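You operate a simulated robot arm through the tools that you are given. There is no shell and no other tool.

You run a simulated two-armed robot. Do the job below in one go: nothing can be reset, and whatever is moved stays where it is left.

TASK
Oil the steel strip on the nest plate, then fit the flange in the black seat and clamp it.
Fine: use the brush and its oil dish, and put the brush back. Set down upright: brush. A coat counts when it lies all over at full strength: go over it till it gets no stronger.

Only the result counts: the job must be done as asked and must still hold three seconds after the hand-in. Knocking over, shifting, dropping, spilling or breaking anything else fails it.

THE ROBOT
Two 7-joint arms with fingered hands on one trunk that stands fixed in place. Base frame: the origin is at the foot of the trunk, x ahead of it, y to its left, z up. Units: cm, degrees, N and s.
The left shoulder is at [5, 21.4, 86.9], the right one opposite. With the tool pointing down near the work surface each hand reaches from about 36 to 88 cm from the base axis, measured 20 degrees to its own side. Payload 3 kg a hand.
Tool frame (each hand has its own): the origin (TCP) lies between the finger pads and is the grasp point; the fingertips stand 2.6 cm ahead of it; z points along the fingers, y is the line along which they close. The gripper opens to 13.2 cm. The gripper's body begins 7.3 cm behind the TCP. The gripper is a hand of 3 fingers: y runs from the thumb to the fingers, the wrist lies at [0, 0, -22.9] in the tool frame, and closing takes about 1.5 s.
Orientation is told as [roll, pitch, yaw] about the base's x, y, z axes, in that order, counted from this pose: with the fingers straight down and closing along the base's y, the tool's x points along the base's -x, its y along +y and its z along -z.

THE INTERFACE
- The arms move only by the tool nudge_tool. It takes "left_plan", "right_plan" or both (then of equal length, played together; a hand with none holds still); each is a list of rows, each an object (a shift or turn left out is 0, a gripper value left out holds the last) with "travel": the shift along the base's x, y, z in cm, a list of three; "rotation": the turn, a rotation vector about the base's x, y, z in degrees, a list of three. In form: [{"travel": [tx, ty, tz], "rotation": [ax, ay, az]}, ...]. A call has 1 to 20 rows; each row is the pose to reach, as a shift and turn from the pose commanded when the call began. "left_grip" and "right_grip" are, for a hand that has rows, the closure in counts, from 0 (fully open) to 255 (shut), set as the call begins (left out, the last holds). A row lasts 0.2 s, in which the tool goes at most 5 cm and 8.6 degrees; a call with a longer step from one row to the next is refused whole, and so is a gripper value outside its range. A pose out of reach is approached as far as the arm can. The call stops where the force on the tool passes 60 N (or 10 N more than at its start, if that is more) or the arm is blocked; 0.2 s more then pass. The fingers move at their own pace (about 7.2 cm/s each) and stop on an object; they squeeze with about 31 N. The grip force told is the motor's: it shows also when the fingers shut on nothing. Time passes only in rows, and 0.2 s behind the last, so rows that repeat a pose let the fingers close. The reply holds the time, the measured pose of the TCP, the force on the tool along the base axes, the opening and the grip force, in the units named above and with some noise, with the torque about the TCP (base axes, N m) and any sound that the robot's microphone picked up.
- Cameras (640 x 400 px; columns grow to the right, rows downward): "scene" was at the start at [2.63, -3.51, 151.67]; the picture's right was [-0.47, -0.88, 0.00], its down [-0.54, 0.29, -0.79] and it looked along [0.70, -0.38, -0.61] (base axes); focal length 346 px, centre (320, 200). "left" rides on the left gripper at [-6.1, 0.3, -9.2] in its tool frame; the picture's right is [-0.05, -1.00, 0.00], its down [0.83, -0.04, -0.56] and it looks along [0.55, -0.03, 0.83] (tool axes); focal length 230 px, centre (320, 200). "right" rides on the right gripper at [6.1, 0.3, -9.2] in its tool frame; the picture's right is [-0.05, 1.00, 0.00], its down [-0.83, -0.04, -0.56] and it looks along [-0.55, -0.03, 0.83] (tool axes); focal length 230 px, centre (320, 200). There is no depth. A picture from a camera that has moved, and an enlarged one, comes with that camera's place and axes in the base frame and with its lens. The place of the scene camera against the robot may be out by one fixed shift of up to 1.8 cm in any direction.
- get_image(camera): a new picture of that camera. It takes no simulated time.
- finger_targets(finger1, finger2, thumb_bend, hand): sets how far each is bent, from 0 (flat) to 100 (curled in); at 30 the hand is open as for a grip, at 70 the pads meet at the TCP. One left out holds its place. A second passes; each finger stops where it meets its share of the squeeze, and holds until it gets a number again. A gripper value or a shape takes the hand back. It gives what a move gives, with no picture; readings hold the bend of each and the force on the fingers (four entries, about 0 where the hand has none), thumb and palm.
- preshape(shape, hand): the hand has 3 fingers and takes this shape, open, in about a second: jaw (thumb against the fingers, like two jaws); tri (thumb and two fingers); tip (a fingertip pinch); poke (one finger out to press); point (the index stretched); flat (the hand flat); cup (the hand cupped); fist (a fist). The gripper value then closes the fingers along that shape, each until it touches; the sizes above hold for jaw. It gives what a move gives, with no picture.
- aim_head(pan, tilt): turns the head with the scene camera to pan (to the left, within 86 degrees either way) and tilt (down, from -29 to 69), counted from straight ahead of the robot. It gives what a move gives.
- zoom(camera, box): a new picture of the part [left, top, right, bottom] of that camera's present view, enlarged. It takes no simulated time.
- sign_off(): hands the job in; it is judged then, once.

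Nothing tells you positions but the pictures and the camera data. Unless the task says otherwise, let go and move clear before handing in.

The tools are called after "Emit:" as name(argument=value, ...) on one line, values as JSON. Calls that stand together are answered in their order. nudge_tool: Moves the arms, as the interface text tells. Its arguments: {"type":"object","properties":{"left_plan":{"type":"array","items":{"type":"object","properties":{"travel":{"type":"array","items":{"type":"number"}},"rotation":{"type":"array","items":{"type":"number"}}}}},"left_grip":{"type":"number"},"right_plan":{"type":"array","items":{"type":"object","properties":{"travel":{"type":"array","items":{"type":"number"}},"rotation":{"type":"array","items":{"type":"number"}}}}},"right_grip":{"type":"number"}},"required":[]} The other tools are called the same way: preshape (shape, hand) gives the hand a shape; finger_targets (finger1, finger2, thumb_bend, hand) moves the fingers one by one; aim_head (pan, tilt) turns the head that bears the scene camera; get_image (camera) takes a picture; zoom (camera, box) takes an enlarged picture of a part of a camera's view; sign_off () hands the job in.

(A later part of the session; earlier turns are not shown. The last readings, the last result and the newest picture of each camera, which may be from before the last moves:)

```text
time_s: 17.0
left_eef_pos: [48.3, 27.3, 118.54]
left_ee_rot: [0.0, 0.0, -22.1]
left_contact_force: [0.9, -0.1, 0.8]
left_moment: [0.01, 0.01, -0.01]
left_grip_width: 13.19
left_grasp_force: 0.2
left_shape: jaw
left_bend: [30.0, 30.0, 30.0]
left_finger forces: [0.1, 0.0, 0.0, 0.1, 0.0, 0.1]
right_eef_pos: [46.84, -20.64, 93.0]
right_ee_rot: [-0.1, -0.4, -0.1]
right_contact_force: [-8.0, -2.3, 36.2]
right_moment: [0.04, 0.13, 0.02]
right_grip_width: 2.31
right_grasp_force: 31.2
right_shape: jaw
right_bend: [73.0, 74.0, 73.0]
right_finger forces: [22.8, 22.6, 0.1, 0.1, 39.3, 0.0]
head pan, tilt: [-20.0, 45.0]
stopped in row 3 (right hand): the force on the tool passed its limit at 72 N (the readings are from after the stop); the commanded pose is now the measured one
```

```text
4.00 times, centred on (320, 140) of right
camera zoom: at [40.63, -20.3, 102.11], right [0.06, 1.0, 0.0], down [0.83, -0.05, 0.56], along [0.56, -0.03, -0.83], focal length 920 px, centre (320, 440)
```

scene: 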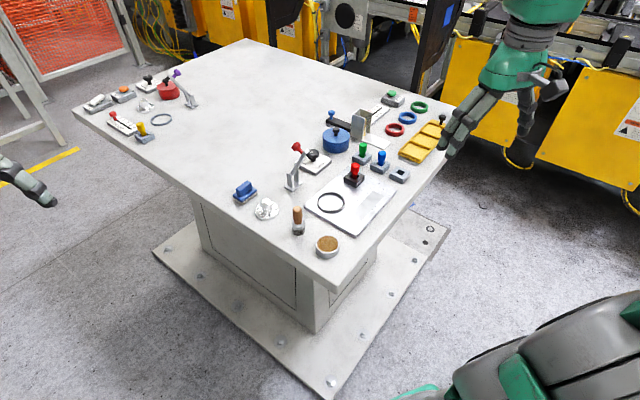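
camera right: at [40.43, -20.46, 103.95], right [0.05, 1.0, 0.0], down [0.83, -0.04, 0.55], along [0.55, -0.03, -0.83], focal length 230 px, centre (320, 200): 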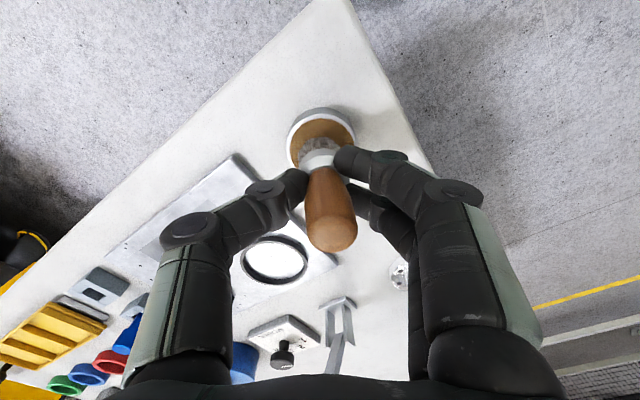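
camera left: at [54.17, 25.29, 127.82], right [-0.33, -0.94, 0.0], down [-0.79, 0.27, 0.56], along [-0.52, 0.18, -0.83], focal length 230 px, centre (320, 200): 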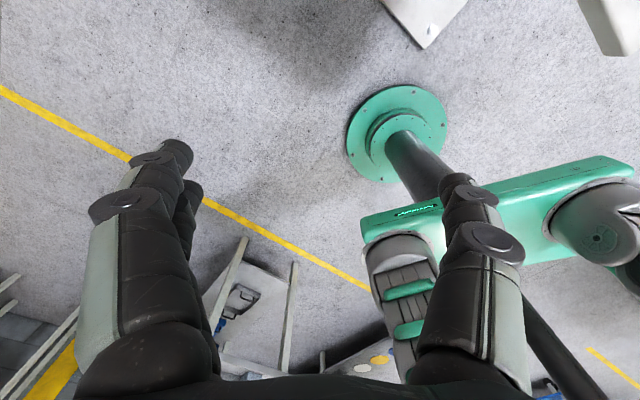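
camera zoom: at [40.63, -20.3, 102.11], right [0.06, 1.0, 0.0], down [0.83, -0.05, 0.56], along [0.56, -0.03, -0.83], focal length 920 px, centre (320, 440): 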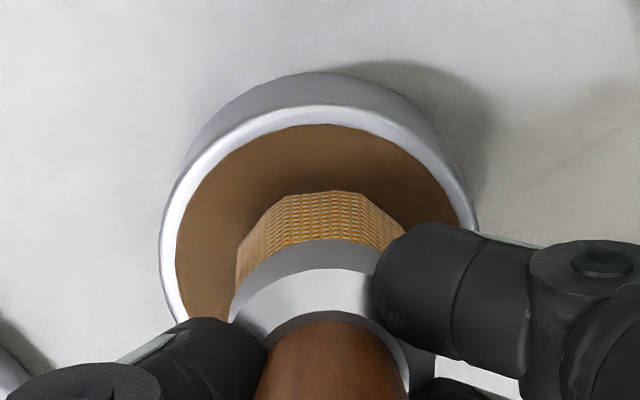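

The bristles have taken up the oil (turned golden) and touched the dish floor harder than wanted. I lift straight up and check the brush and dish.

Emit:
nudge_tool(right_plan=[{"travel": [0, 0, 0.5]}, {"travel": [0, 0, 1.5]}, {"travel": [0, 0, 3]}, {"travel": [0, 0, 5]}, {"travel": [0, 0, 5]}])

Emit:
get_image(camera="right")

Emit:
zoom(camera="scene", box=[300, 180, 370, 260])

Emit:
zoom(camera="right", box=[240, 80, 400, 280])

```text
time_s: 18.2
left_eef_pos: [48.26, 27.17, 118.47]
left_ee_rot: [0.0, 0.0, -22.1]
left_contact_force: [1.1, -0.6, 0.1]
left_moment: [0.01, 0.01, -0.02]
left_grip_width: 13.19
left_grasp_force: 0.0
left_shape: jaw
left_bend: [30.0, 30.0, 30.0]
left_finger forces: [0.1, 0.0, 0.0, 0.0, 0.0, 0.1]
right_eef_pos: [46.96, -20.59, 97.82]
right_ee_rot: [-0.1, -0.3, -0.2]
right_contact_force: [0.5, 0.1, -0.9]
right_moment: [-0.02, 0.01, 0.0]
right_grip_width: 1.78
right_grasp_force: 31.4
right_shape: jaw
right_bend: [72.0, 72.0, 72.0]
right_finger forces: [13.5, 13.7, 0.1, 0.1, 23.3, 0.0]
head pan, tilt: [-20.0, 45.0]
```

```text
taken
camera right: at [40.7, -20.28, 106.99], right [0.05, 1.0, 0.0], down [0.83, -0.04, 0.56], along [0.56, -0.03, -0.83], focal length 230 px, centre (320, 200)
```

right: 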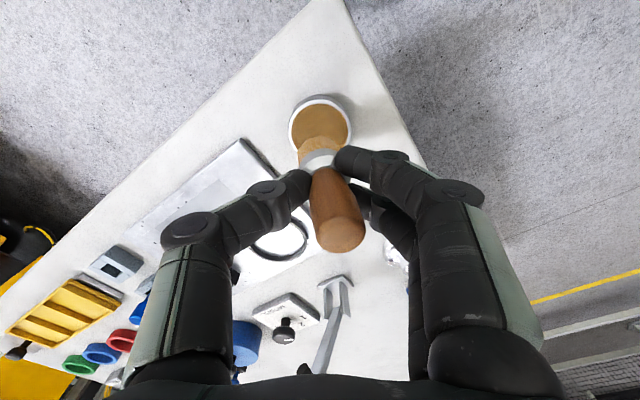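

```text
5.00 times, centred on (335, 220) of scene
camera zoom: at [2.65, -2.18, 150.58], right [-0.34, -0.94, 0.0], down [-0.66, 0.24, -0.71], along [0.66, -0.24, -0.71], focal length 1728 px, centre (245, 100)
```

zoom: 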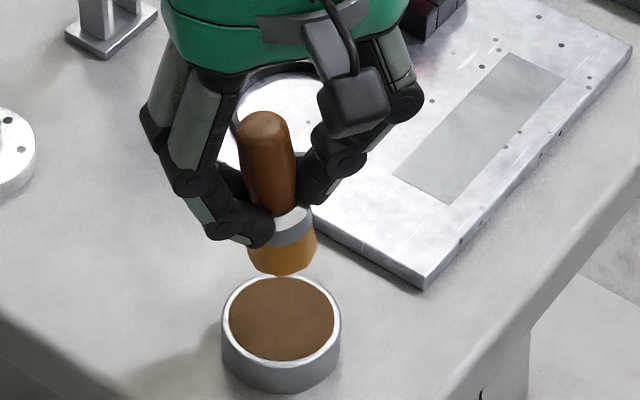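

```text
2.00 times, centred on (320, 180) of right
camera zoom: at [40.7, -20.28, 106.99], right [0.05, 1.0, 0.0], down [0.83, -0.04, 0.56], along [0.56, -0.03, -0.83], focal length 460 px, centre (320, 240)
```

zoom: 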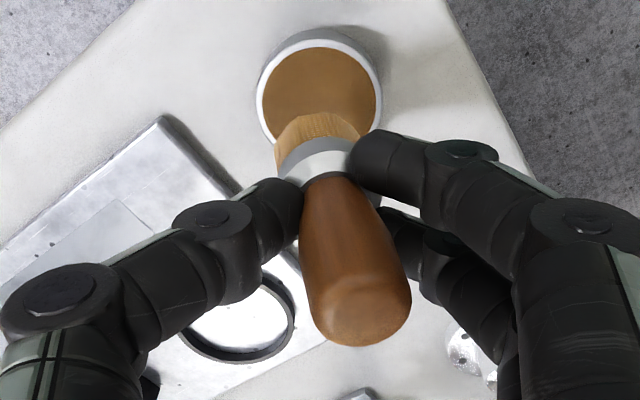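

The brush is loaded but tilts about 9° in the grip (top toward +y); I'll turn the hand 9° about x to stand it vertical. The strip is about 11×3.4 cm centred near (55.6,-34.9), long axis along (0.546,-0.838); I move above its near end and check.

Emit:
nudge_tool(right_plan=[{"travel": [1.5, -2.5, 0], "rotation": [4.5, 0, 0]}, {"travel": [3, -5, 0], "rotation": [9, 0, 0]}, {"travel": [4.5, -7.5, 0], "rotation": [9, 0, 0]}, {"travel": [5.9, -10.1, -0.5], "rotation": [9, 0, 0]}, {"travel": [5.9, -10.1, -1], "rotation": [9, 0, 0]}, {"travel": [5.9, -10.1, -1], "rotation": [9, 0, 0]}])

Emit:
get_image(camera="right")

Emit:
zoom(camera="scene", box=[310, 140, 410, 260])

Emit:
zoom(camera="right", box=[220, 60, 420, 280])

```text
time_s: 19.6
left_eef_pos: [48.32, 27.25, 118.36]
left_ee_rot: [0.0, -0.1, -22.0]
left_contact_force: [0.3, 0.9, 0.7]
left_moment: [0.0, 0.02, -0.01]
left_grip_width: 13.18
left_grasp_force: 0.0
left_shape: jaw
left_bend: [30.0, 30.0, 30.0]
left_finger forces: [0.0, 0.0, 0.0, 0.0, 0.1, 0.0]
right_eef_pos: [52.88, -30.68, 97.05]
right_ee_rot: [9.0, -0.3, -0.3]
right_contact_force: [-0.8, 0.5, -1.0]
right_moment: [-0.03, -0.01, 0.01]
right_grip_width: 1.79
right_grasp_force: 30.8
right_shape: jaw
right_bend: [72.0, 72.0, 72.0]
right_finger forces: [13.6, 13.7, 0.0, 0.0, 23.8, 0.0]
head pan, tilt: [-20.0, 45.0]
```

```text
taken
camera right: at [46.68, -31.84, 106.05], right [0.06, 0.99, 0.16], down [0.83, -0.13, 0.55], along [0.56, 0.1, -0.82], focal length 230 px, centre (320, 200)
```

right: 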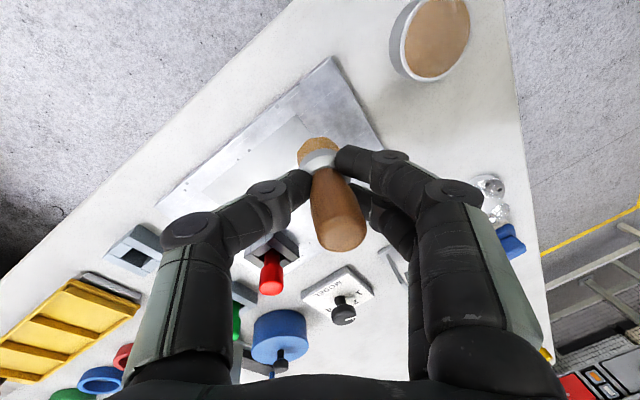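

```text
3.33 times, centred on (360, 200) of scene
camera zoom: at [2.65, -2.18, 150.58], right [-0.34, -0.94, 0.0], down [-0.66, 0.24, -0.71], along [0.66, -0.24, -0.71], focal length 1152 px, centre (187, 200)
```

zoom: 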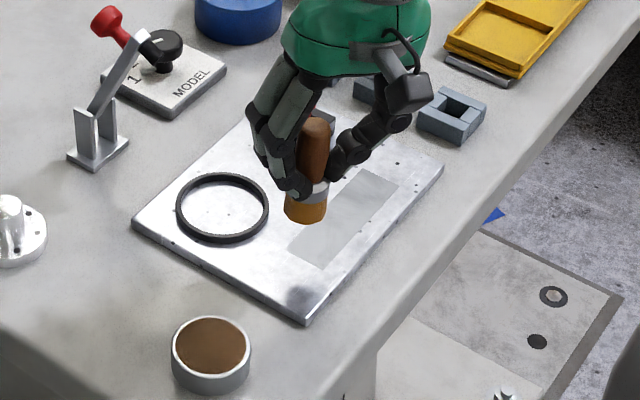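

```text
1.82 times, centred on (320, 170) of right
camera zoom: at [46.68, -31.84, 106.05], right [0.06, 0.99, 0.16], down [0.83, -0.13, 0.55], along [0.56, 0.1, -0.82], focal length 418 px, centre (320, 254)
```

zoom: 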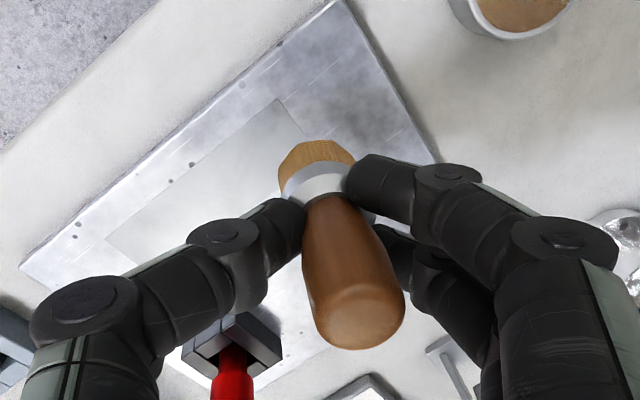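

The brush is vertical now but its tip sits about 0.5 cm toward +y of the TCP, so I shift by that much. I lower carefully toward the strip's near end.

Emit:
nudge_tool(right_plan=[{"travel": [-0.06, -0.45, -1]}, {"travel": [-0.06, -0.45, -2.5]}, {"travel": [-0.06, -0.45, -4]}, {"travel": [-0.06, -0.45, -4.5]}, {"travel": [-0.06, -0.45, -4.5]}])

Emit:
zoom(camera="scene", box=[330, 170, 400, 240])

Emit:
zoom(camera="right", box=[220, 60, 420, 280])

```text
time_s: 20.8
left_eef_pos: [48.45, 27.15, 118.33]
left_ee_rot: [0.1, 0.0, -22.1]
left_contact_force: [-0.7, -0.5, -0.2]
left_moment: [0.0, -0.01, -0.01]
left_grip_width: 13.2
left_grasp_force: 0.1
left_shape: jaw
left_bend: [30.0, 30.0, 30.0]
left_finger forces: [0.0, 0.1, 0.0, 0.0, 0.0, 0.0]
right_eef_pos: [52.72, -31.07, 92.54]
right_ee_rot: [8.8, -0.4, -0.2]
right_contact_force: [-0.1, -0.3, -0.4]
right_moment: [-0.03, -0.01, -0.06]
right_grip_width: 1.76
right_grasp_force: 31.0
right_shape: jaw
right_bend: [72.0, 72.0, 72.0]
right_finger forces: [13.4, 13.6, 0.1, 0.0, 23.8, 0.0]
head pan, tilt: [-20.0, 45.0]
```

```text
5.71 times, centred on (365, 205) of scene
camera zoom: at [2.65, -2.18, 150.58], right [-0.34, -0.94, 0.0], down [-0.66, 0.24, -0.71], along [0.66, -0.24, -0.71], focal length 1974 px, centre (63, 171)
```

zoom: 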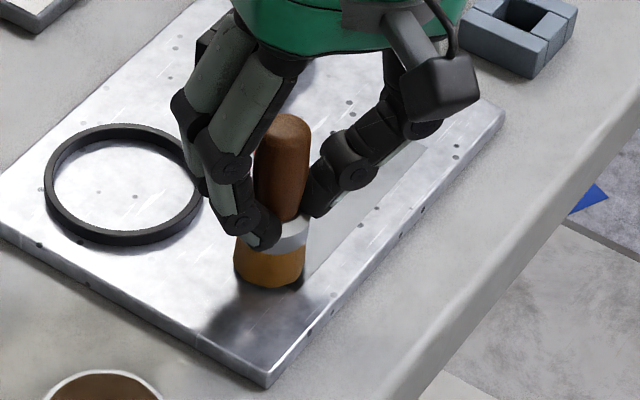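

```text
1.82 times, centred on (320, 170) of right
camera zoom: at [46.56, -32.29, 101.56], right [0.06, 0.99, 0.16], down [0.83, -0.13, 0.55], along [0.56, 0.1, -0.82], focal length 418 px, centre (320, 254)
```

zoom: 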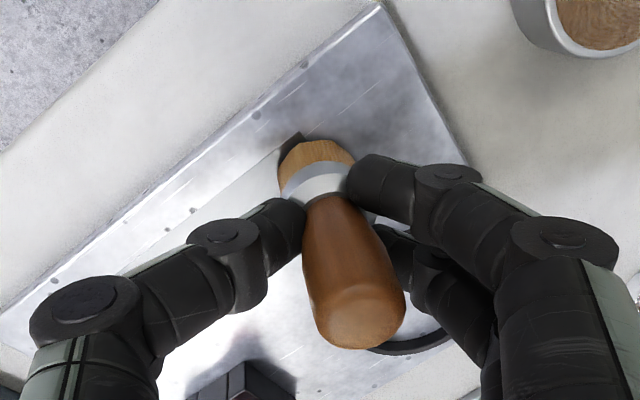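

No contact yet, and the tip covers the strip's end. I lower in small steps to a light contact.

Emit:
nudge_tool(right_plan=[{"travel": [0, 0, -0.2]}, {"travel": [0, 0, -0.4]}, {"travel": [0, 0, -0.4]}])

```text
time_s: 21.6
left_eef_pos: [48.24, 27.32, 118.39]
left_ee_rot: [0.1, 0.0, -22.1]
left_contact_force: [0.2, 0.2, 0.2]
left_moment: [0.05, -0.01, -0.03]
left_grip_width: 13.17
left_grasp_force: 0.0
left_shape: jaw
left_bend: [30.0, 30.0, 30.0]
left_finger forces: [0.0, 0.1, 0.0, 0.1, 0.1, 0.0]
right_eef_pos: [52.8, -31.06, 92.11]
right_ee_rot: [8.9, -0.4, -0.2]
right_contact_force: [-2.2, -1.2, 31.6]
right_moment: [0.28, 0.22, 0.03]
right_grip_width: 1.86
right_grasp_force: 31.5
right_shape: jaw
right_bend: [72.0, 72.0, 72.0]
right_finger forces: [17.8, 18.7, 0.0, 0.0, 34.8, 0.0]
head pan, tilt: [-20.0, 45.0]
```

Emit:
nudge_tool(right_plan=[{"travel": [0, 0, 0.1]}, {"travel": [0, 0, 0.2]}, {"travel": [0, 0, 0.2]}])

Emit:
zoom(camera="right", box=[220, 60, 420, 280])

```text
time_s: 22.4
left_eef_pos: [48.32, 27.27, 118.42]
left_ee_rot: [-0.1, 0.0, -22.1]
left_contact_force: [-0.2, 0.2, -0.5]
left_moment: [-0.01, -0.01, 0.02]
left_grip_width: 13.22
left_grasp_force: 0.0
left_shape: jaw
left_bend: [30.0, 30.0, 30.0]
left_finger forces: [0.0, 0.0, 0.0, 0.1, 0.0, 0.1]
right_eef_pos: [52.62, -31.05, 92.12]
right_ee_rot: [9.0, -0.2, -0.2]
right_contact_force: [1.1, -0.1, 3.8]
right_moment: [0.06, -0.06, 0.01]
right_grip_width: 1.8
right_grasp_force: 30.9
right_shape: jaw
right_bend: [72.0, 72.0, 72.0]
right_finger forces: [13.4, 15.2, 0.0, 0.0, 26.0, 0.1]
head pan, tilt: [-20.0, 45.0]
```

```text
1.82 times, centred on (320, 170) of right
camera zoom: at [46.48, -32.23, 101.22], right [0.05, 0.99, 0.16], down [0.83, -0.13, 0.54], along [0.56, 0.1, -0.82], focal length 418 px, centre (320, 254)
```

zoom: 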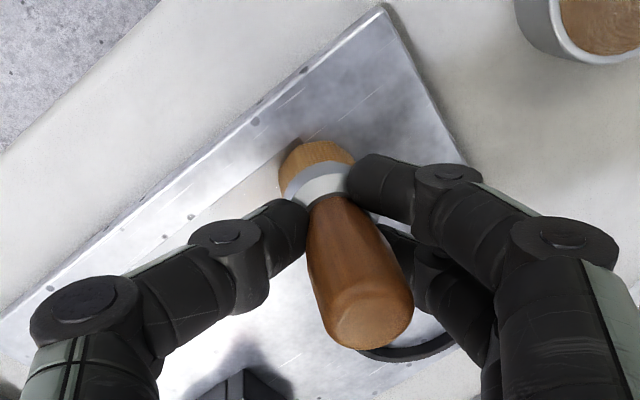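

Light contact of about 4 N. I now stroke along the strip's centre line to the far end.

Emit:
nudge_tool(right_plan=[{"travel": [0.55, -0.84, 0]}, {"travel": [1.09, -1.68, 0]}, {"travel": [1.64, -2.51, 0]}, {"travel": [2.18, -3.35, 0]}, {"travel": [2.73, -4.19, 0]}, {"travel": [3.28, -5.03, 0]}, {"travel": [3.82, -5.87, 0]}, {"travel": [4.37, -6.7, 0]}, {"travel": [4.91, -7.54, 0]}, {"travel": [5.46, -8.38, 0]}, {"travel": [5.46, -8.38, 0]}])

Emit:
get_image(camera="right")

Emit:
zoom(camera="scene", box=[310, 150, 410, 240])

Emit:
zoom(camera="right", box=[220, 0, 420, 220])

```text
time_s: 24.8
left_eef_pos: [48.35, 27.28, 118.48]
left_ee_rot: [0.0, -0.1, -22.0]
left_contact_force: [-0.2, -0.7, -0.4]
left_moment: [0.0, -0.02, 0.01]
left_grip_width: 13.19
left_grasp_force: 0.0
left_shape: jaw
left_bend: [30.0, 30.0, 30.0]
left_finger forces: [0.1, 0.0, 0.0, 0.0, 0.1, 0.0]
right_eef_pos: [58.15, -39.56, 92.27]
right_ee_rot: [9.0, -0.3, -0.1]
right_contact_force: [-2.4, 1.5, 7.3]
right_moment: [0.15, 0.06, 0.01]
right_grip_width: 1.75
right_grasp_force: 31.5
right_shape: jaw
right_bend: [72.0, 72.0, 72.0]
right_finger forces: [16.0, 16.2, 0.0, 0.0, 27.4, 0.1]
head pan, tilt: [-20.0, 45.0]
```

```text
taken
camera right: at [52.02, -40.67, 101.25], right [0.05, 0.99, 0.16], down [0.83, -0.13, 0.55], along [0.56, 0.1, -0.82], focal length 230 px, centre (320, 200)
```

right: 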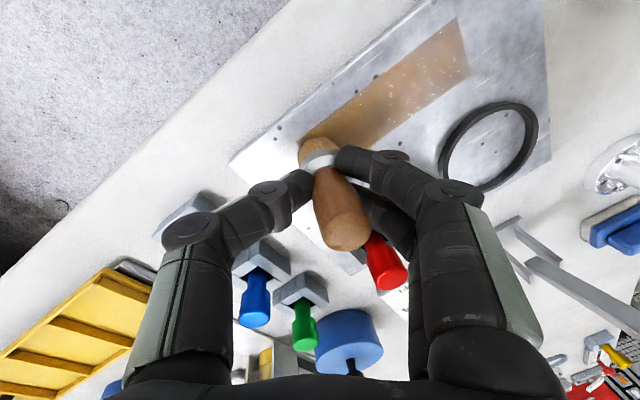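

```text
4.44 times, centred on (360, 195) of scene
camera zoom: at [2.64, -2.17, 150.58], right [-0.34, -0.94, 0.0], down [-0.66, 0.24, -0.71], along [0.66, -0.24, -0.71], focal length 1536 px, centre (142, 222)
```

zoom: 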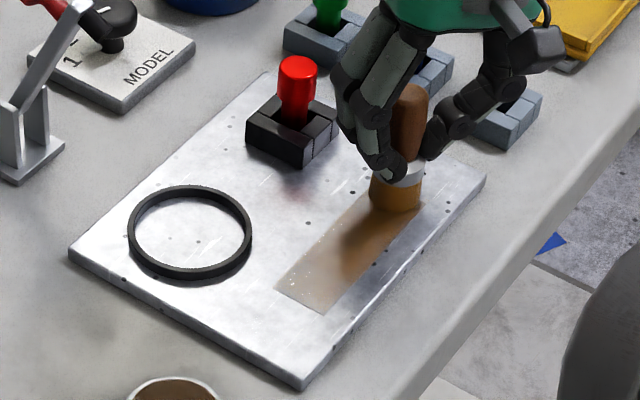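

```text
1.82 times, centred on (320, 110) of right
camera zoom: at [52.02, -40.67, 101.25], right [0.05, 0.99, 0.16], down [0.83, -0.13, 0.55], along [0.56, 0.1, -0.82], focal length 418 px, centre (320, 364)
```

zoom: 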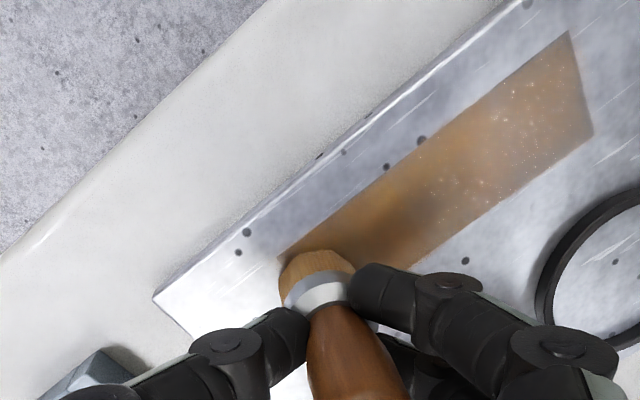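

The oil coats the strip well, with a few speckles left. I go over it in offset lanes.

Emit:
nudge_tool(right_plan=[{"travel": [0.5, 0.33, 0]}, {"travel": [-0.18, 1.38, 0]}, {"travel": [-0.87, 2.43, 0]}, {"travel": [-1.55, 3.47, 0]}, {"travel": [-2.23, 4.52, 0]}, {"travel": [-2.91, 5.57, 0]}, {"travel": [-3.6, 6.62, 0]}, {"travel": [-4.28, 7.66, 0]}, {"travel": [-4.96, 8.71, 0]}, {"travel": [-5.96, 8.05, 0]}, {"travel": [-5.28, 7.0, 0]}, {"travel": [-4.6, 5.95, 0]}, {"travel": [-3.91, 4.91, 0]}, {"travel": [-3.23, 3.86, 0]}, {"travel": [-2.55, 2.81, 0]}, {"travel": [-1.87, 1.76, 0]}, {"travel": [-1.18, 0.72, 0]}, {"travel": [-0.5, -0.33, 0]}, {"travel": [0, 0, 0]}])

Emit:
zoom(camera="scene", box=[310, 150, 410, 240])

Emit:
zoom(camera="right", box=[260, 0, 480, 200])

```text
time_s: 28.8
left_eef_pos: [48.48, 27.18, 118.47]
left_ee_rot: [0.0, -0.1, -22.1]
left_contact_force: [-0.5, 0.2, 0.6]
left_moment: [-0.04, 0.01, 0.0]
left_grip_width: 13.18
left_grasp_force: 0.2
left_shape: jaw
left_bend: [30.0, 30.0, 30.0]
left_finger forces: [0.1, 0.0, 0.0, 0.0, 0.1, 0.0]
right_eef_pos: [58.17, -39.61, 92.29]
right_ee_rot: [9.0, -0.4, -0.2]
right_contact_force: [0.1, -0.7, 2.2]
right_moment: [-0.05, 0.0, 0.0]
right_grip_width: 1.7
right_grasp_force: 30.7
right_shape: jaw
right_bend: [72.0, 72.0, 72.0]
right_finger forces: [14.8, 15.1, 0.1, 0.0, 28.1, 0.1]
head pan, tilt: [-20.0, 45.0]
```

```text
4.44 times, centred on (360, 195) of scene
camera zoom: at [2.65, -2.18, 150.58], right [-0.34, -0.94, 0.0], down [-0.66, 0.24, -0.71], along [0.66, -0.24, -0.71], focal length 1536 px, centre (142, 222)
```

zoom: 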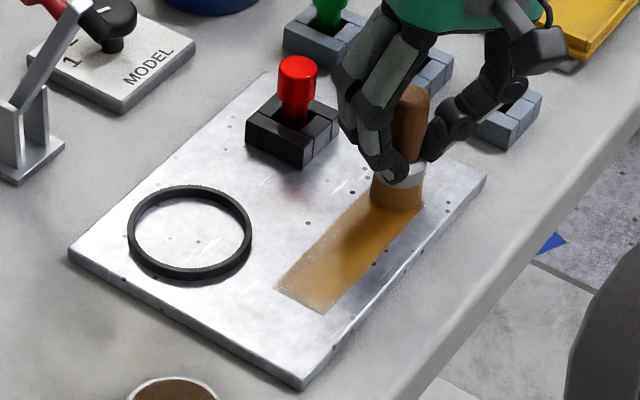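

```text
2.00 times, centred on (370, 100) of right
camera zoom: at [51.89, -40.71, 101.28], right [0.05, 0.99, 0.16], down [0.83, -0.13, 0.55], along [0.56, 0.1, -0.82], focal length 460 px, centre (220, 400)
```

zoom: 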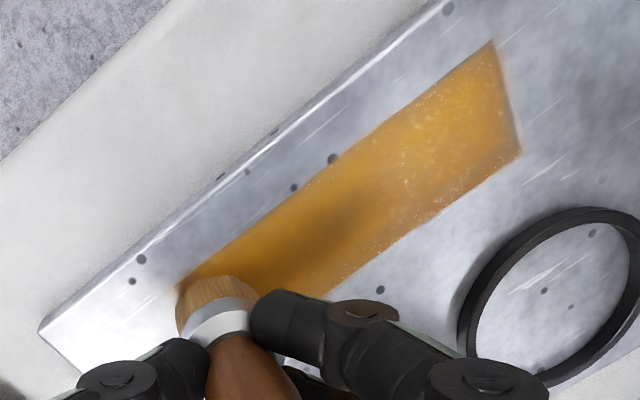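

The coat is building up. I make another set of passes with slightly more pressure and a bit past the ends.

Emit:
nudge_tool(right_plan=[{"travel": [-0.7, 1.08, -0.06]}, {"travel": [-1.4, 2.16, -0.06]}, {"travel": [-2.1, 3.24, -0.06]}, {"travel": [-2.81, 4.31, -0.06]}, {"travel": [-3.51, 5.39, -0.06]}, {"travel": [-4.21, 6.47, -0.06]}, {"travel": [-4.91, 7.55, -0.06]}, {"travel": [-5.62, 8.63, -0.06]}, {"travel": [-5.03, 9.01, -0.06]}, {"travel": [-4.31, 7.9, -0.06]}, {"travel": [-3.58, 6.79, -0.06]}, {"travel": [-2.86, 5.68, -0.06]}, {"travel": [-2.14, 4.57, -0.06]}, {"travel": [-1.42, 3.46, -0.06]}, {"travel": [-0.7, 2.35, -0.06]}, {"travel": [0.03, 1.24, -0.06]}, {"travel": [0.75, 0.13, -0.06]}, {"travel": [-0.59, -0.38, -0.06]}, {"travel": [-0.59, -0.38, -0.06]}])

Emit:
nudge_tool(right_plan=[{"travel": [-0.7, 1.08, 0]}, {"travel": [-1.4, 2.16, 0]}, {"travel": [-2.1, 3.24, 0]}, {"travel": [-2.81, 4.31, 0]}, {"travel": [-3.51, 5.39, 0]}, {"travel": [-4.21, 6.47, 0]}, {"travel": [-4.91, 7.55, 0]}, {"travel": [-5.62, 8.63, 0]}, {"travel": [-5.03, 9.01, 0]}, {"travel": [-4.31, 7.9, 0]}, {"travel": [-3.58, 6.79, 0]}, {"travel": [-2.86, 5.68, 0]}, {"travel": [-2.14, 4.57, 0]}, {"travel": [-1.42, 3.46, 0]}, {"travel": [-0.7, 2.35, 0]}, {"travel": [0.03, 1.24, 0]}, {"travel": [0.59, 0.38, 0]}, {"travel": [0.59, 0.38, 0]}])

Emit:
zoom(camera="scene", box=[310, 150, 410, 240])

Emit:
zoom(camera="right", box=[260, 0, 480, 200])

```text
time_s: 32.8
left_eef_pos: [48.38, 27.28, 118.27]
left_ee_rot: [0.0, 0.0, -22.1]
left_contact_force: [0.3, -0.4, 0.2]
left_moment: [-0.02, 0.01, 0.04]
left_grip_width: 13.19
left_grasp_force: 0.1
left_shape: jaw
left_bend: [30.0, 30.0, 30.0]
left_finger forces: [0.0, 0.0, 0.0, 0.0, 0.0, 0.0]
right_eef_pos: [57.52, -40.12, 92.15]
right_ee_rot: [8.9, -0.3, -0.3]
right_contact_force: [5.3, -0.2, 13.1]
right_moment: [0.09, -0.16, -0.06]
right_grip_width: 1.76
right_grasp_force: 31.2
right_shape: jaw
right_bend: [72.0, 72.0, 72.0]
right_finger forces: [15.0, 18.4, 0.0, 0.0, 29.7, 0.0]
head pan, tilt: [-20.0, 45.0]
```

```text
time_s: 36.6
left_eef_pos: [48.42, 27.29, 118.5]
left_ee_rot: [0.0, -0.1, -22.1]
left_contact_force: [-0.2, -0.2, -1.2]
left_moment: [-0.02, 0.01, -0.02]
left_grip_width: 13.21
left_grasp_force: 0.1
left_shape: jaw
left_bend: [30.0, 30.0, 30.0]
left_finger forces: [0.0, 0.0, 0.0, 0.0, 0.0, 0.0]
right_eef_pos: [58.24, -39.37, 92.18]
right_ee_rot: [8.9, -0.3, -0.2]
right_contact_force: [-2.8, 2.3, 9.5]
right_moment: [0.08, 0.05, 0.05]
right_grip_width: 1.78
right_grasp_force: 31.4
right_shape: jaw
right_bend: [72.0, 72.0, 72.0]
right_finger forces: [17.2, 18.3, 0.1, 0.0, 28.2, 0.0]
head pan, tilt: [-20.0, 45.0]
```

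```text
4.44 times, centred on (360, 195) of scene
camera zoom: at [2.63, -2.17, 150.58], right [-0.34, -0.94, 0.0], down [-0.66, 0.24, -0.71], along [0.66, -0.24, -0.71], focal length 1536 px, centre (142, 222)
```

zoom: 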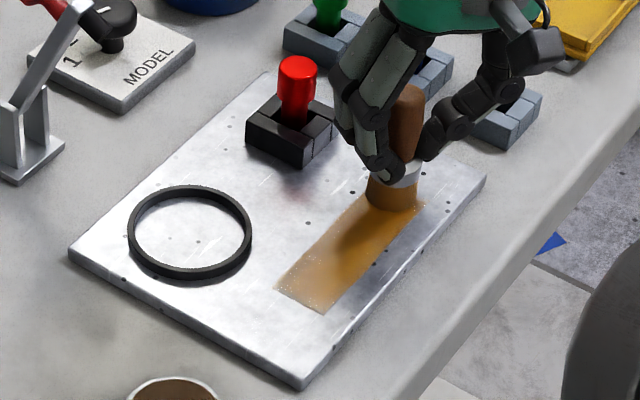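

```text
2.00 times, centred on (370, 100) of right
camera zoom: at [52.01, -40.65, 101.18], right [0.06, 0.99, 0.16], down [0.83, -0.13, 0.55], along [0.56, 0.1, -0.82], focal length 460 px, centre (220, 400)
```

zoom: 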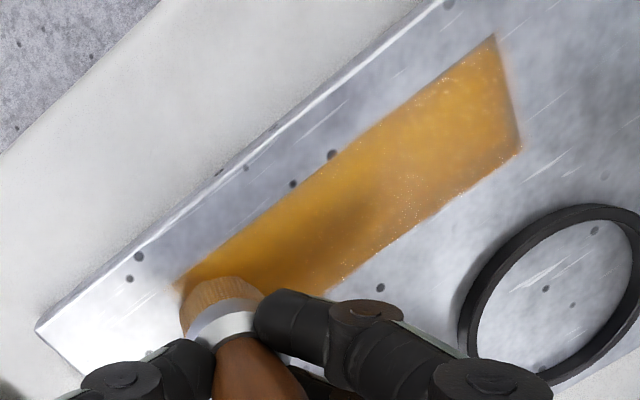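

Emit:
zoom(camera="scene", box=[365, 188, 410, 225])

Emit:
zoom(camera="right", box=[340, 0, 450, 110])

```text
10.81 times, centred on (388, 206) of scene
camera zoom: at [2.63, -2.17, 150.58], right [-0.34, -0.94, 0.0], down [-0.66, 0.24, -0.71], along [0.66, -0.24, -0.71], focal length 3735 px, centre (-410, 130)
```

zoom: 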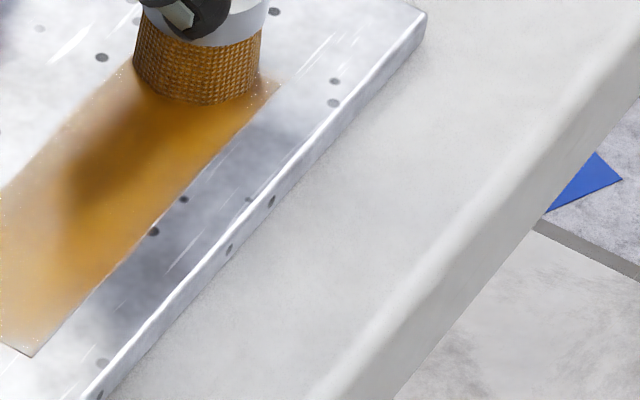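

```text
3.64 times, centred on (395, 55) of right
camera zoom: at [52.01, -40.65, 101.18], right [0.06, 0.99, 0.16], down [0.83, -0.13, 0.55], along [0.56, 0.1, -0.82], focal length 837 px, centre (47, 727)
```

zoom: 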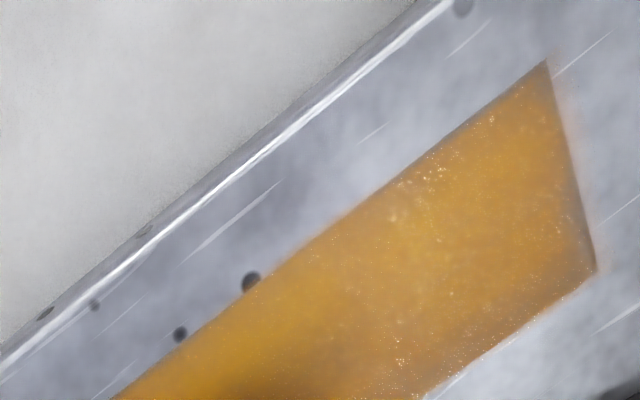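

The near end still looks a little thinner. I lift, return over the dish to reload the brush, and look at the whole strip from there.

Emit:
nudge_tool(right_plan=[{"travel": [0, 0, 1.5]}, {"travel": [0, 0, 4.5]}, {"travel": [-2.3, 3.64, 5]}, {"travel": [-4.6, 7.28, 5]}, {"travel": [-6.9, 10.92, 5]}, {"travel": [-9.2, 14.56, 5]}, {"travel": [-11.5, 18.2, 5]}, {"travel": [-11.5, 18.2, 5]}])

Emit:
zoom(camera="scene", box=[300, 150, 420, 260])

Emit:
zoom(camera="scene", box=[355, 185, 405, 225])

Emit:
zoom(camera="right", box=[240, 70, 400, 230])

```text
time_s: 38.4
left_eef_pos: [48.36, 27.33, 118.45]
left_ee_rot: [0.0, 0.0, -22.1]
left_contact_force: [-0.6, 1.7, 0.2]
left_moment: [0.0, 0.01, -0.01]
left_grip_width: 13.17
left_grasp_force: 0.1
left_shape: jaw
left_bend: [30.0, 30.0, 30.0]
left_finger forces: [0.0, 0.1, 0.0, 0.1, 0.0, 0.0]
right_eef_pos: [46.41, -21.25, 97.26]
right_ee_rot: [9.0, -0.4, -0.3]
right_contact_force: [0.0, 0.2, -1.0]
right_moment: [-0.02, 0.03, -0.04]
right_grip_width: 1.68
right_grasp_force: 31.0
right_shape: jaw
right_bend: [72.0, 72.0, 72.0]
right_finger forces: [14.1, 14.9, 0.1, 0.0, 26.7, 0.1]
head pan, tilt: [-20.0, 45.0]
```

```text
3.64 times, centred on (360, 205) of scene
camera zoom: at [2.65, -2.18, 150.58], right [-0.34, -0.94, 0.0], down [-0.66, 0.24, -0.71], along [0.66, -0.24, -0.71], focal length 1256 px, centre (174, 182)
```

zoom: 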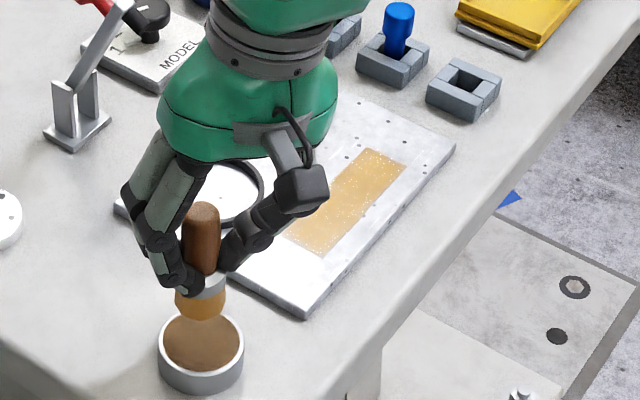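

```text
10.00 times, centred on (380, 205) of scene
camera zoom: at [2.65, -2.18, 150.58], right [-0.34, -0.94, 0.0], down [-0.66, 0.24, -0.71], along [0.66, -0.24, -0.71], focal length 3455 px, centre (-280, 150)
```

zoom: 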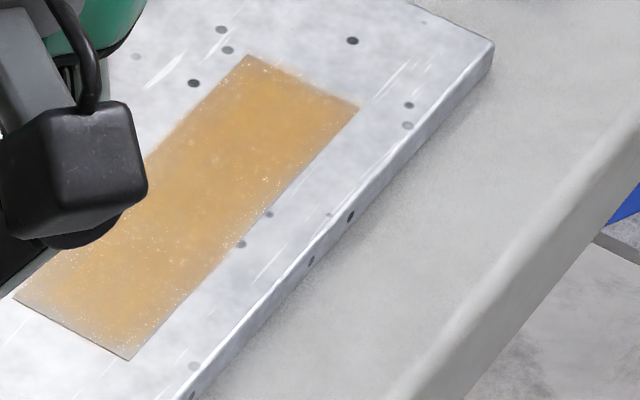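

```text
2.50 times, centred on (320, 150) of right
camera zoom: at [40.26, -22.37, 106.29], right [0.06, 0.99, 0.16], down [0.83, -0.13, 0.55], along [0.56, 0.1, -0.82], focal length 575 px, centre (320, 325)
```

zoom: 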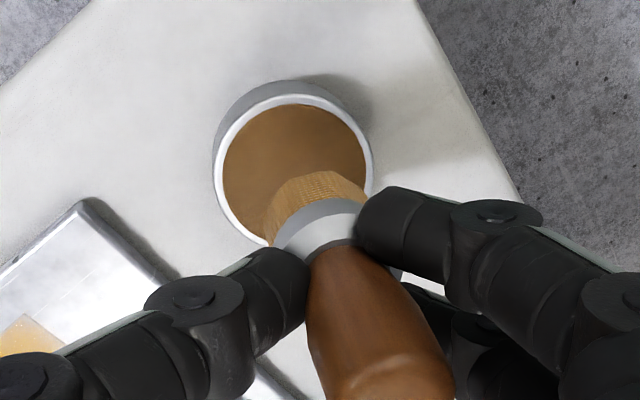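

The coat is still speckled, so another load is needed. The brush is aligned over the dish within 0.3 cm; I dip more gently this time.

Emit:
nudge_tool(right_plan=[{"travel": [0, -0.25, -1.5]}, {"travel": [0, -0.25, -3]}, {"travel": [0, -0.25, -3.6]}, {"travel": [0, -0.25, -3.8]}, {"travel": [0, -0.25, -3.9]}])

Emit:
zoom(camera="scene", box=[310, 205, 360, 260])

```text
time_s: 39.6
left_eef_pos: [48.38, 27.3, 118.46]
left_ee_rot: [0.0, 0.0, -22.2]
left_contact_force: [0.2, -0.3, 0.8]
left_moment: [0.03, 0.01, 0.01]
left_grip_width: 13.18
left_grasp_force: 0.1
left_shape: jaw
left_bend: [30.0, 30.0, 30.0]
left_finger forces: [0.0, 0.0, 0.1, 0.0, 0.0, 0.1]
right_eef_pos: [46.61, -21.47, 93.18]
right_ee_rot: [9.0, -0.3, -0.2]
right_contact_force: [-0.4, -0.5, 7.3]
right_moment: [0.14, 0.07, 0.02]
right_grip_width: 1.66
right_grasp_force: 31.4
right_shape: jaw
right_bend: [72.0, 72.0, 72.0]
right_finger forces: [14.8, 15.1, 0.2, 0.0, 28.2, 0.1]
head pan, tilt: [-20.0, 45.0]
```

```text
7.27 times, centred on (335, 232) of scene
camera zoom: at [2.64, -2.18, 150.58], right [-0.34, -0.94, 0.0], down [-0.66, 0.24, -0.71], along [0.66, -0.24, -0.71], focal length 2513 px, centre (211, -36)
```

zoom: 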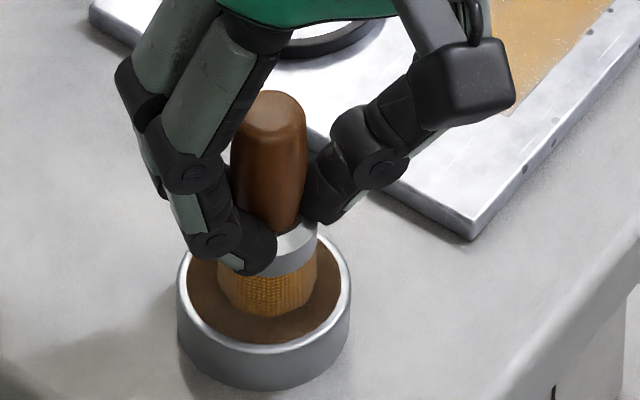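

Gentle contact with the oil (7 N). I hold a moment, then lift and go back to the strip's near end.

Emit:
nudge_tool(right_plan=[{"travel": [0, 0, -0.05]}, {"travel": [0, 0, -0.05]}, {"travel": [0, 0, -0.05]}, {"travel": [0, 0, -0.05]}, {"travel": [0, 0, -0.05]}, {"travel": [0, 0, 1]}, {"travel": [0, 0, 3]}, {"travel": [0, 0, 4]}, {"travel": [0, 0, 4]}])

Emit:
zoom(camera="right", box=[240, 70, 400, 230])

Emit:
zoom(camera="scene", box=[300, 180, 370, 260])

```text
time_s: 41.6
left_eef_pos: [48.42, 27.24, 118.42]
left_ee_rot: [0.0, 0.0, -22.1]
left_contact_force: [-0.7, 0.6, -0.1]
left_moment: [-0.03, -0.01, 0.03]
left_grip_width: 13.19
left_grasp_force: 0.1
left_shape: jaw
left_bend: [30.0, 30.0, 30.0]
left_finger forces: [0.0, 0.1, 0.0, 0.1, 0.0, 0.0]
right_eef_pos: [46.54, -21.78, 97.21]
right_ee_rot: [8.9, -0.3, -0.1]
right_contact_force: [-0.9, -0.3, -0.9]
right_moment: [0.0, 0.01, 0.0]
right_grip_width: 1.67
right_grasp_force: 30.7
right_shape: jaw
right_bend: [72.0, 72.0, 72.0]
right_finger forces: [14.0, 15.3, 0.0, 0.1, 27.3, 0.1]
head pan, tilt: [-20.0, 45.0]
```

```text
2.50 times, centred on (320, 150) of right
camera zoom: at [40.45, -22.79, 106.25], right [0.06, 0.99, 0.16], down [0.83, -0.13, 0.55], along [0.56, 0.1, -0.82], focal length 575 px, centre (320, 325)
```

zoom: 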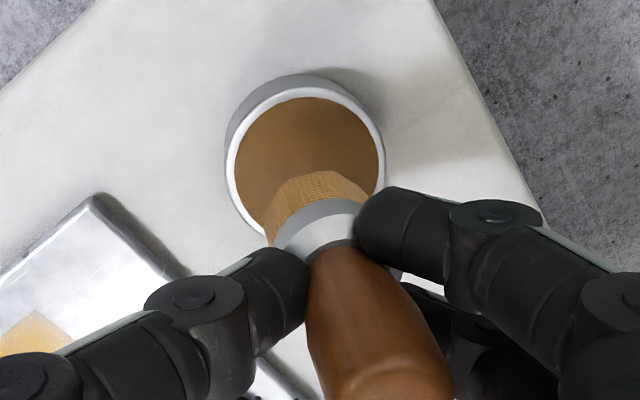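

```text
5.00 times, centred on (335, 220) of scene
camera zoom: at [2.65, -2.18, 150.58], right [-0.34, -0.94, 0.0], down [-0.66, 0.24, -0.71], along [0.66, -0.24, -0.71], focal length 1728 px, centre (245, 100)
```

zoom: 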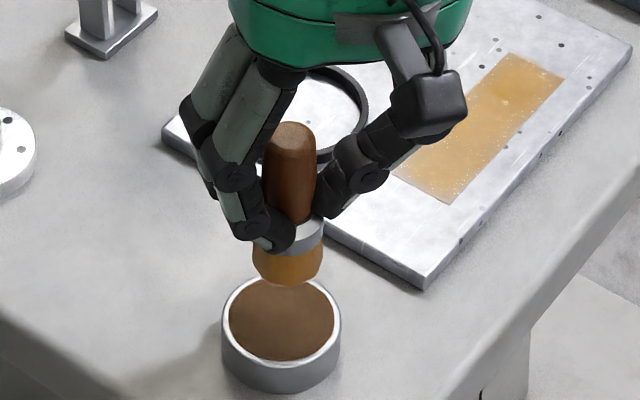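

The brush is reloaded. I go back above the strip's near end and lower carefully.

Emit:
nudge_tool(right_plan=[{"travel": [1.5, -2.3, 0]}, {"travel": [3, -4.6, 0]}, {"travel": [4.5, -6.9, 0]}, {"travel": [5.9, -9.1, 0]}, {"travel": [5.9, -9.1, -2.5]}, {"travel": [5.9, -9.1, -4.2]}, {"travel": [5.9, -9.1, -4.7]}, {"travel": [5.9, -9.1, -4.9]}, {"travel": [5.9, -9.1, -4.9]}])

Emit:
zoom(camera="right", box=[220, 60, 420, 280])

Emit:
zoom(camera="scene", box=[330, 170, 400, 240])

```text
time_s: 43.6
left_eef_pos: [48.29, 27.36, 118.41]
left_ee_rot: [0.0, 0.0, -22.2]
left_contact_force: [0.0, -0.4, 1.2]
left_moment: [-0.01, -0.03, 0.01]
left_grip_width: 13.21
left_grasp_force: 0.0
left_shape: jaw
left_bend: [30.0, 30.0, 30.0]
left_finger forces: [0.0, 0.1, 0.0, 0.0, 0.1, 0.0]
right_eef_pos: [52.55, -30.62, 92.19]
right_ee_rot: [9.0, -0.3, -0.2]
right_contact_force: [-0.3, -0.2, -0.4]
right_moment: [0.0, 0.0, -0.02]
right_grip_width: 1.66
right_grasp_force: 30.6
right_shape: jaw
right_bend: [72.0, 72.0, 72.0]
right_finger forces: [15.5, 16.0, 0.1, 0.0, 26.4, 0.0]
head pan, tilt: [-20.0, 45.0]
```

```text
1.82 times, centred on (320, 170) of right
camera zoom: at [46.41, -31.78, 101.39], right [0.06, 0.99, 0.16], down [0.83, -0.13, 0.55], along [0.56, 0.1, -0.82], focal length 418 px, centre (320, 254)
```

zoom: 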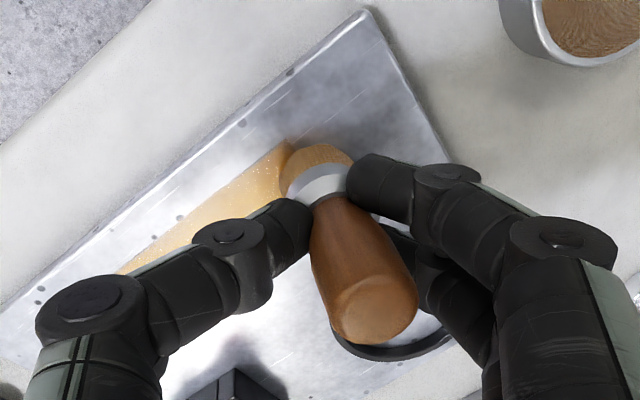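

```text
5.71 times, centred on (365, 205) of scene
camera zoom: at [2.65, -2.18, 150.58], right [-0.34, -0.94, 0.0], down [-0.66, 0.24, -0.71], along [0.66, -0.24, -0.71], focal length 1974 px, centre (63, 171)
```

zoom: 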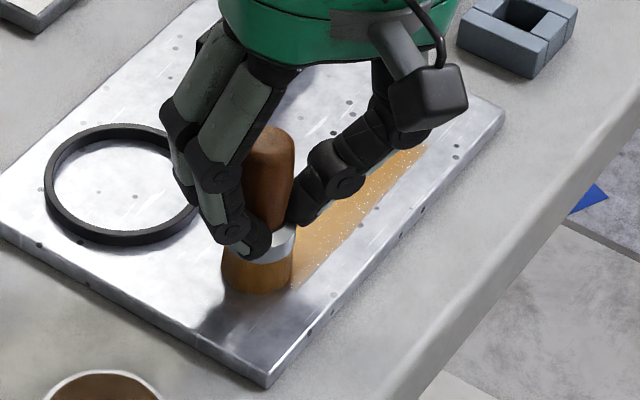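

Emit:
nudge_tool(right_plan=[{"travel": [0, 0, -0.1]}, {"travel": [0, 0, -0.15]}, {"travel": [0, 0, -0.15]}])

```text
time_s: 44.4
left_eef_pos: [48.38, 27.32, 118.36]
left_ee_rot: [0.0, 0.1, -22.2]
left_contact_force: [0.6, -0.5, -0.2]
left_moment: [-0.01, -0.03, 0.01]
left_grip_width: 13.19
left_grasp_force: 0.1
left_shape: jaw
left_bend: [30.0, 30.0, 30.0]
left_finger forces: [0.0, 0.0, 0.0, 0.0, 0.0, 0.0]
right_eef_pos: [52.58, -30.66, 92.24]
right_ee_rot: [8.9, -0.3, -0.3]
right_contact_force: [3.2, -1.7, 19.8]
right_moment: [0.28, -0.02, -0.06]
right_grip_width: 1.7
right_grasp_force: 31.2
right_shape: jaw
right_bend: [72.0, 72.0, 72.0]
right_finger forces: [16.4, 18.1, 0.0, 0.1, 30.3, 0.1]
head pan, tilt: [-20.0, 45.0]
```

Emit:
nudge_tool(right_plan=[{"travel": [-0.59, -0.38, 0.05]}, {"travel": [0.12, -1.47, 0.05]}, {"travel": [0.83, -2.56, 0.05]}, {"travel": [1.54, -3.65, 0.05]}, {"travel": [2.25, -4.74, 0.05]}, {"travel": [2.96, -5.83, 0.05]}, {"travel": [3.67, -6.92, 0.05]}, {"travel": [4.38, -8.01, 0.05]}, {"travel": [5.2, -9.26, 0.05]}, {"travel": [6.38, -8.5, 0.05]}, {"travel": [5.56, -7.25, 0.05]}, {"travel": [4.85, -6.16, 0.05]}, {"travel": [4.14, -5.07, 0.05]}, {"travel": [3.43, -3.98, 0.05]}, {"travel": [2.72, -2.89, 0.05]}, {"travel": [2.01, -1.8, 0.05]}, {"travel": [1.3, -0.71, 0.05]}, {"travel": [0.59, 0.38, 0.05]}, {"travel": [0, 0, 0.05]}])

Emit:
nudge_tool(right_plan=[{"travel": [0.71, -1.09, 0]}, {"travel": [1.42, -2.18, 0]}, {"travel": [2.13, -3.27, 0]}, {"travel": [2.84, -4.36, 0]}, {"travel": [3.55, -5.45, 0]}, {"travel": [4.26, -6.54, 0]}, {"travel": [4.97, -7.63, 0]}, {"travel": [5.79, -8.88, 0]}, {"travel": [5.79, -8.88, 0]}])

Emit:
zoom(camera="scene", box=[310, 150, 410, 240])

Emit:
zoom(camera="right", box=[260, 0, 480, 200])

```text
time_s: 48.4
left_eef_pos: [48.28, 27.26, 118.45]
left_ee_rot: [0.0, 0.0, -22.2]
left_contact_force: [-0.2, 0.2, 0.3]
left_moment: [0.03, 0.0, 0.0]
left_grip_width: 13.17
left_grasp_force: 0.0
left_shape: jaw
left_bend: [30.0, 30.0, 30.0]
left_finger forces: [0.0, 0.0, 0.0, 0.1, 0.0, 0.0]
right_eef_pos: [52.5, -30.51, 92.33]
right_ee_rot: [9.0, -0.3, -0.3]
right_contact_force: [0.4, -0.2, -1.5]
right_moment: [0.0, -0.02, 0.0]
right_grip_width: 1.67
right_grasp_force: 31.1
right_shape: jaw
right_bend: [72.0, 72.0, 72.0]
right_finger forces: [16.3, 17.4, 0.0, 0.0, 26.7, 0.0]
head pan, tilt: [-20.0, 45.0]
```

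```text
time_s: 50.4
left_eef_pos: [48.41, 27.36, 118.32]
left_ee_rot: [-0.1, 0.1, -22.0]
left_contact_force: [-0.4, -0.4, -0.5]
left_moment: [-0.01, -0.02, -0.02]
left_grip_width: 13.19
left_grasp_force: 0.1
left_shape: jaw
left_bend: [30.0, 30.0, 30.0]
left_finger forces: [0.0, 0.0, 0.1, 0.0, 0.1, 0.0]
right_eef_pos: [58.31, -39.38, 92.22]
right_ee_rot: [9.0, -0.3, -0.1]
right_contact_force: [-3.9, 3.3, 10.3]
right_moment: [0.29, 0.14, 0.05]
right_grip_width: 1.66
right_grasp_force: 30.7
right_shape: jaw
right_bend: [72.0, 72.0, 72.0]
right_finger forces: [20.1, 18.1, 0.0, 0.1, 25.4, 0.1]
head pan, tilt: [-20.0, 45.0]
```

```text
4.44 times, centred on (360, 195) of scene
camera zoom: at [2.64, -2.17, 150.58], right [-0.34, -0.94, 0.0], down [-0.66, 0.24, -0.71], along [0.66, -0.24, -0.71], focal length 1536 px, centre (142, 222)
```

zoom: 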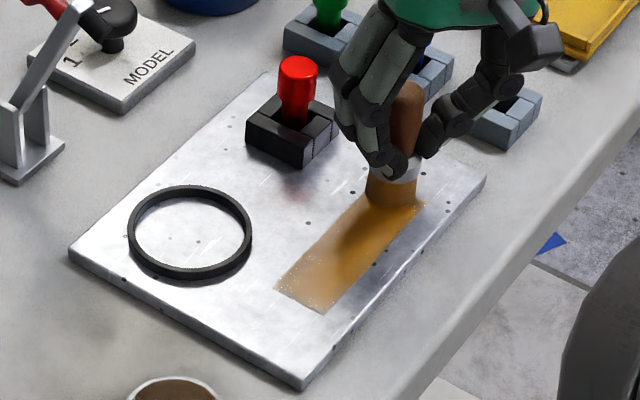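

```text
2.00 times, centred on (370, 100) of right
camera zoom: at [52.18, -40.65, 101.31], right [0.05, 0.99, 0.16], down [0.83, -0.13, 0.55], along [0.56, 0.1, -0.82], focal length 460 px, centre (220, 400)
```

zoom: 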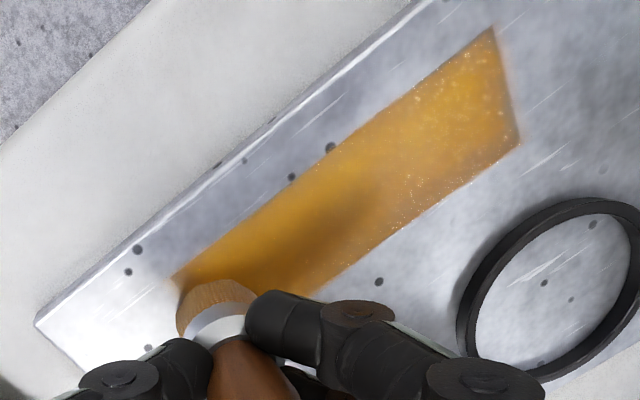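

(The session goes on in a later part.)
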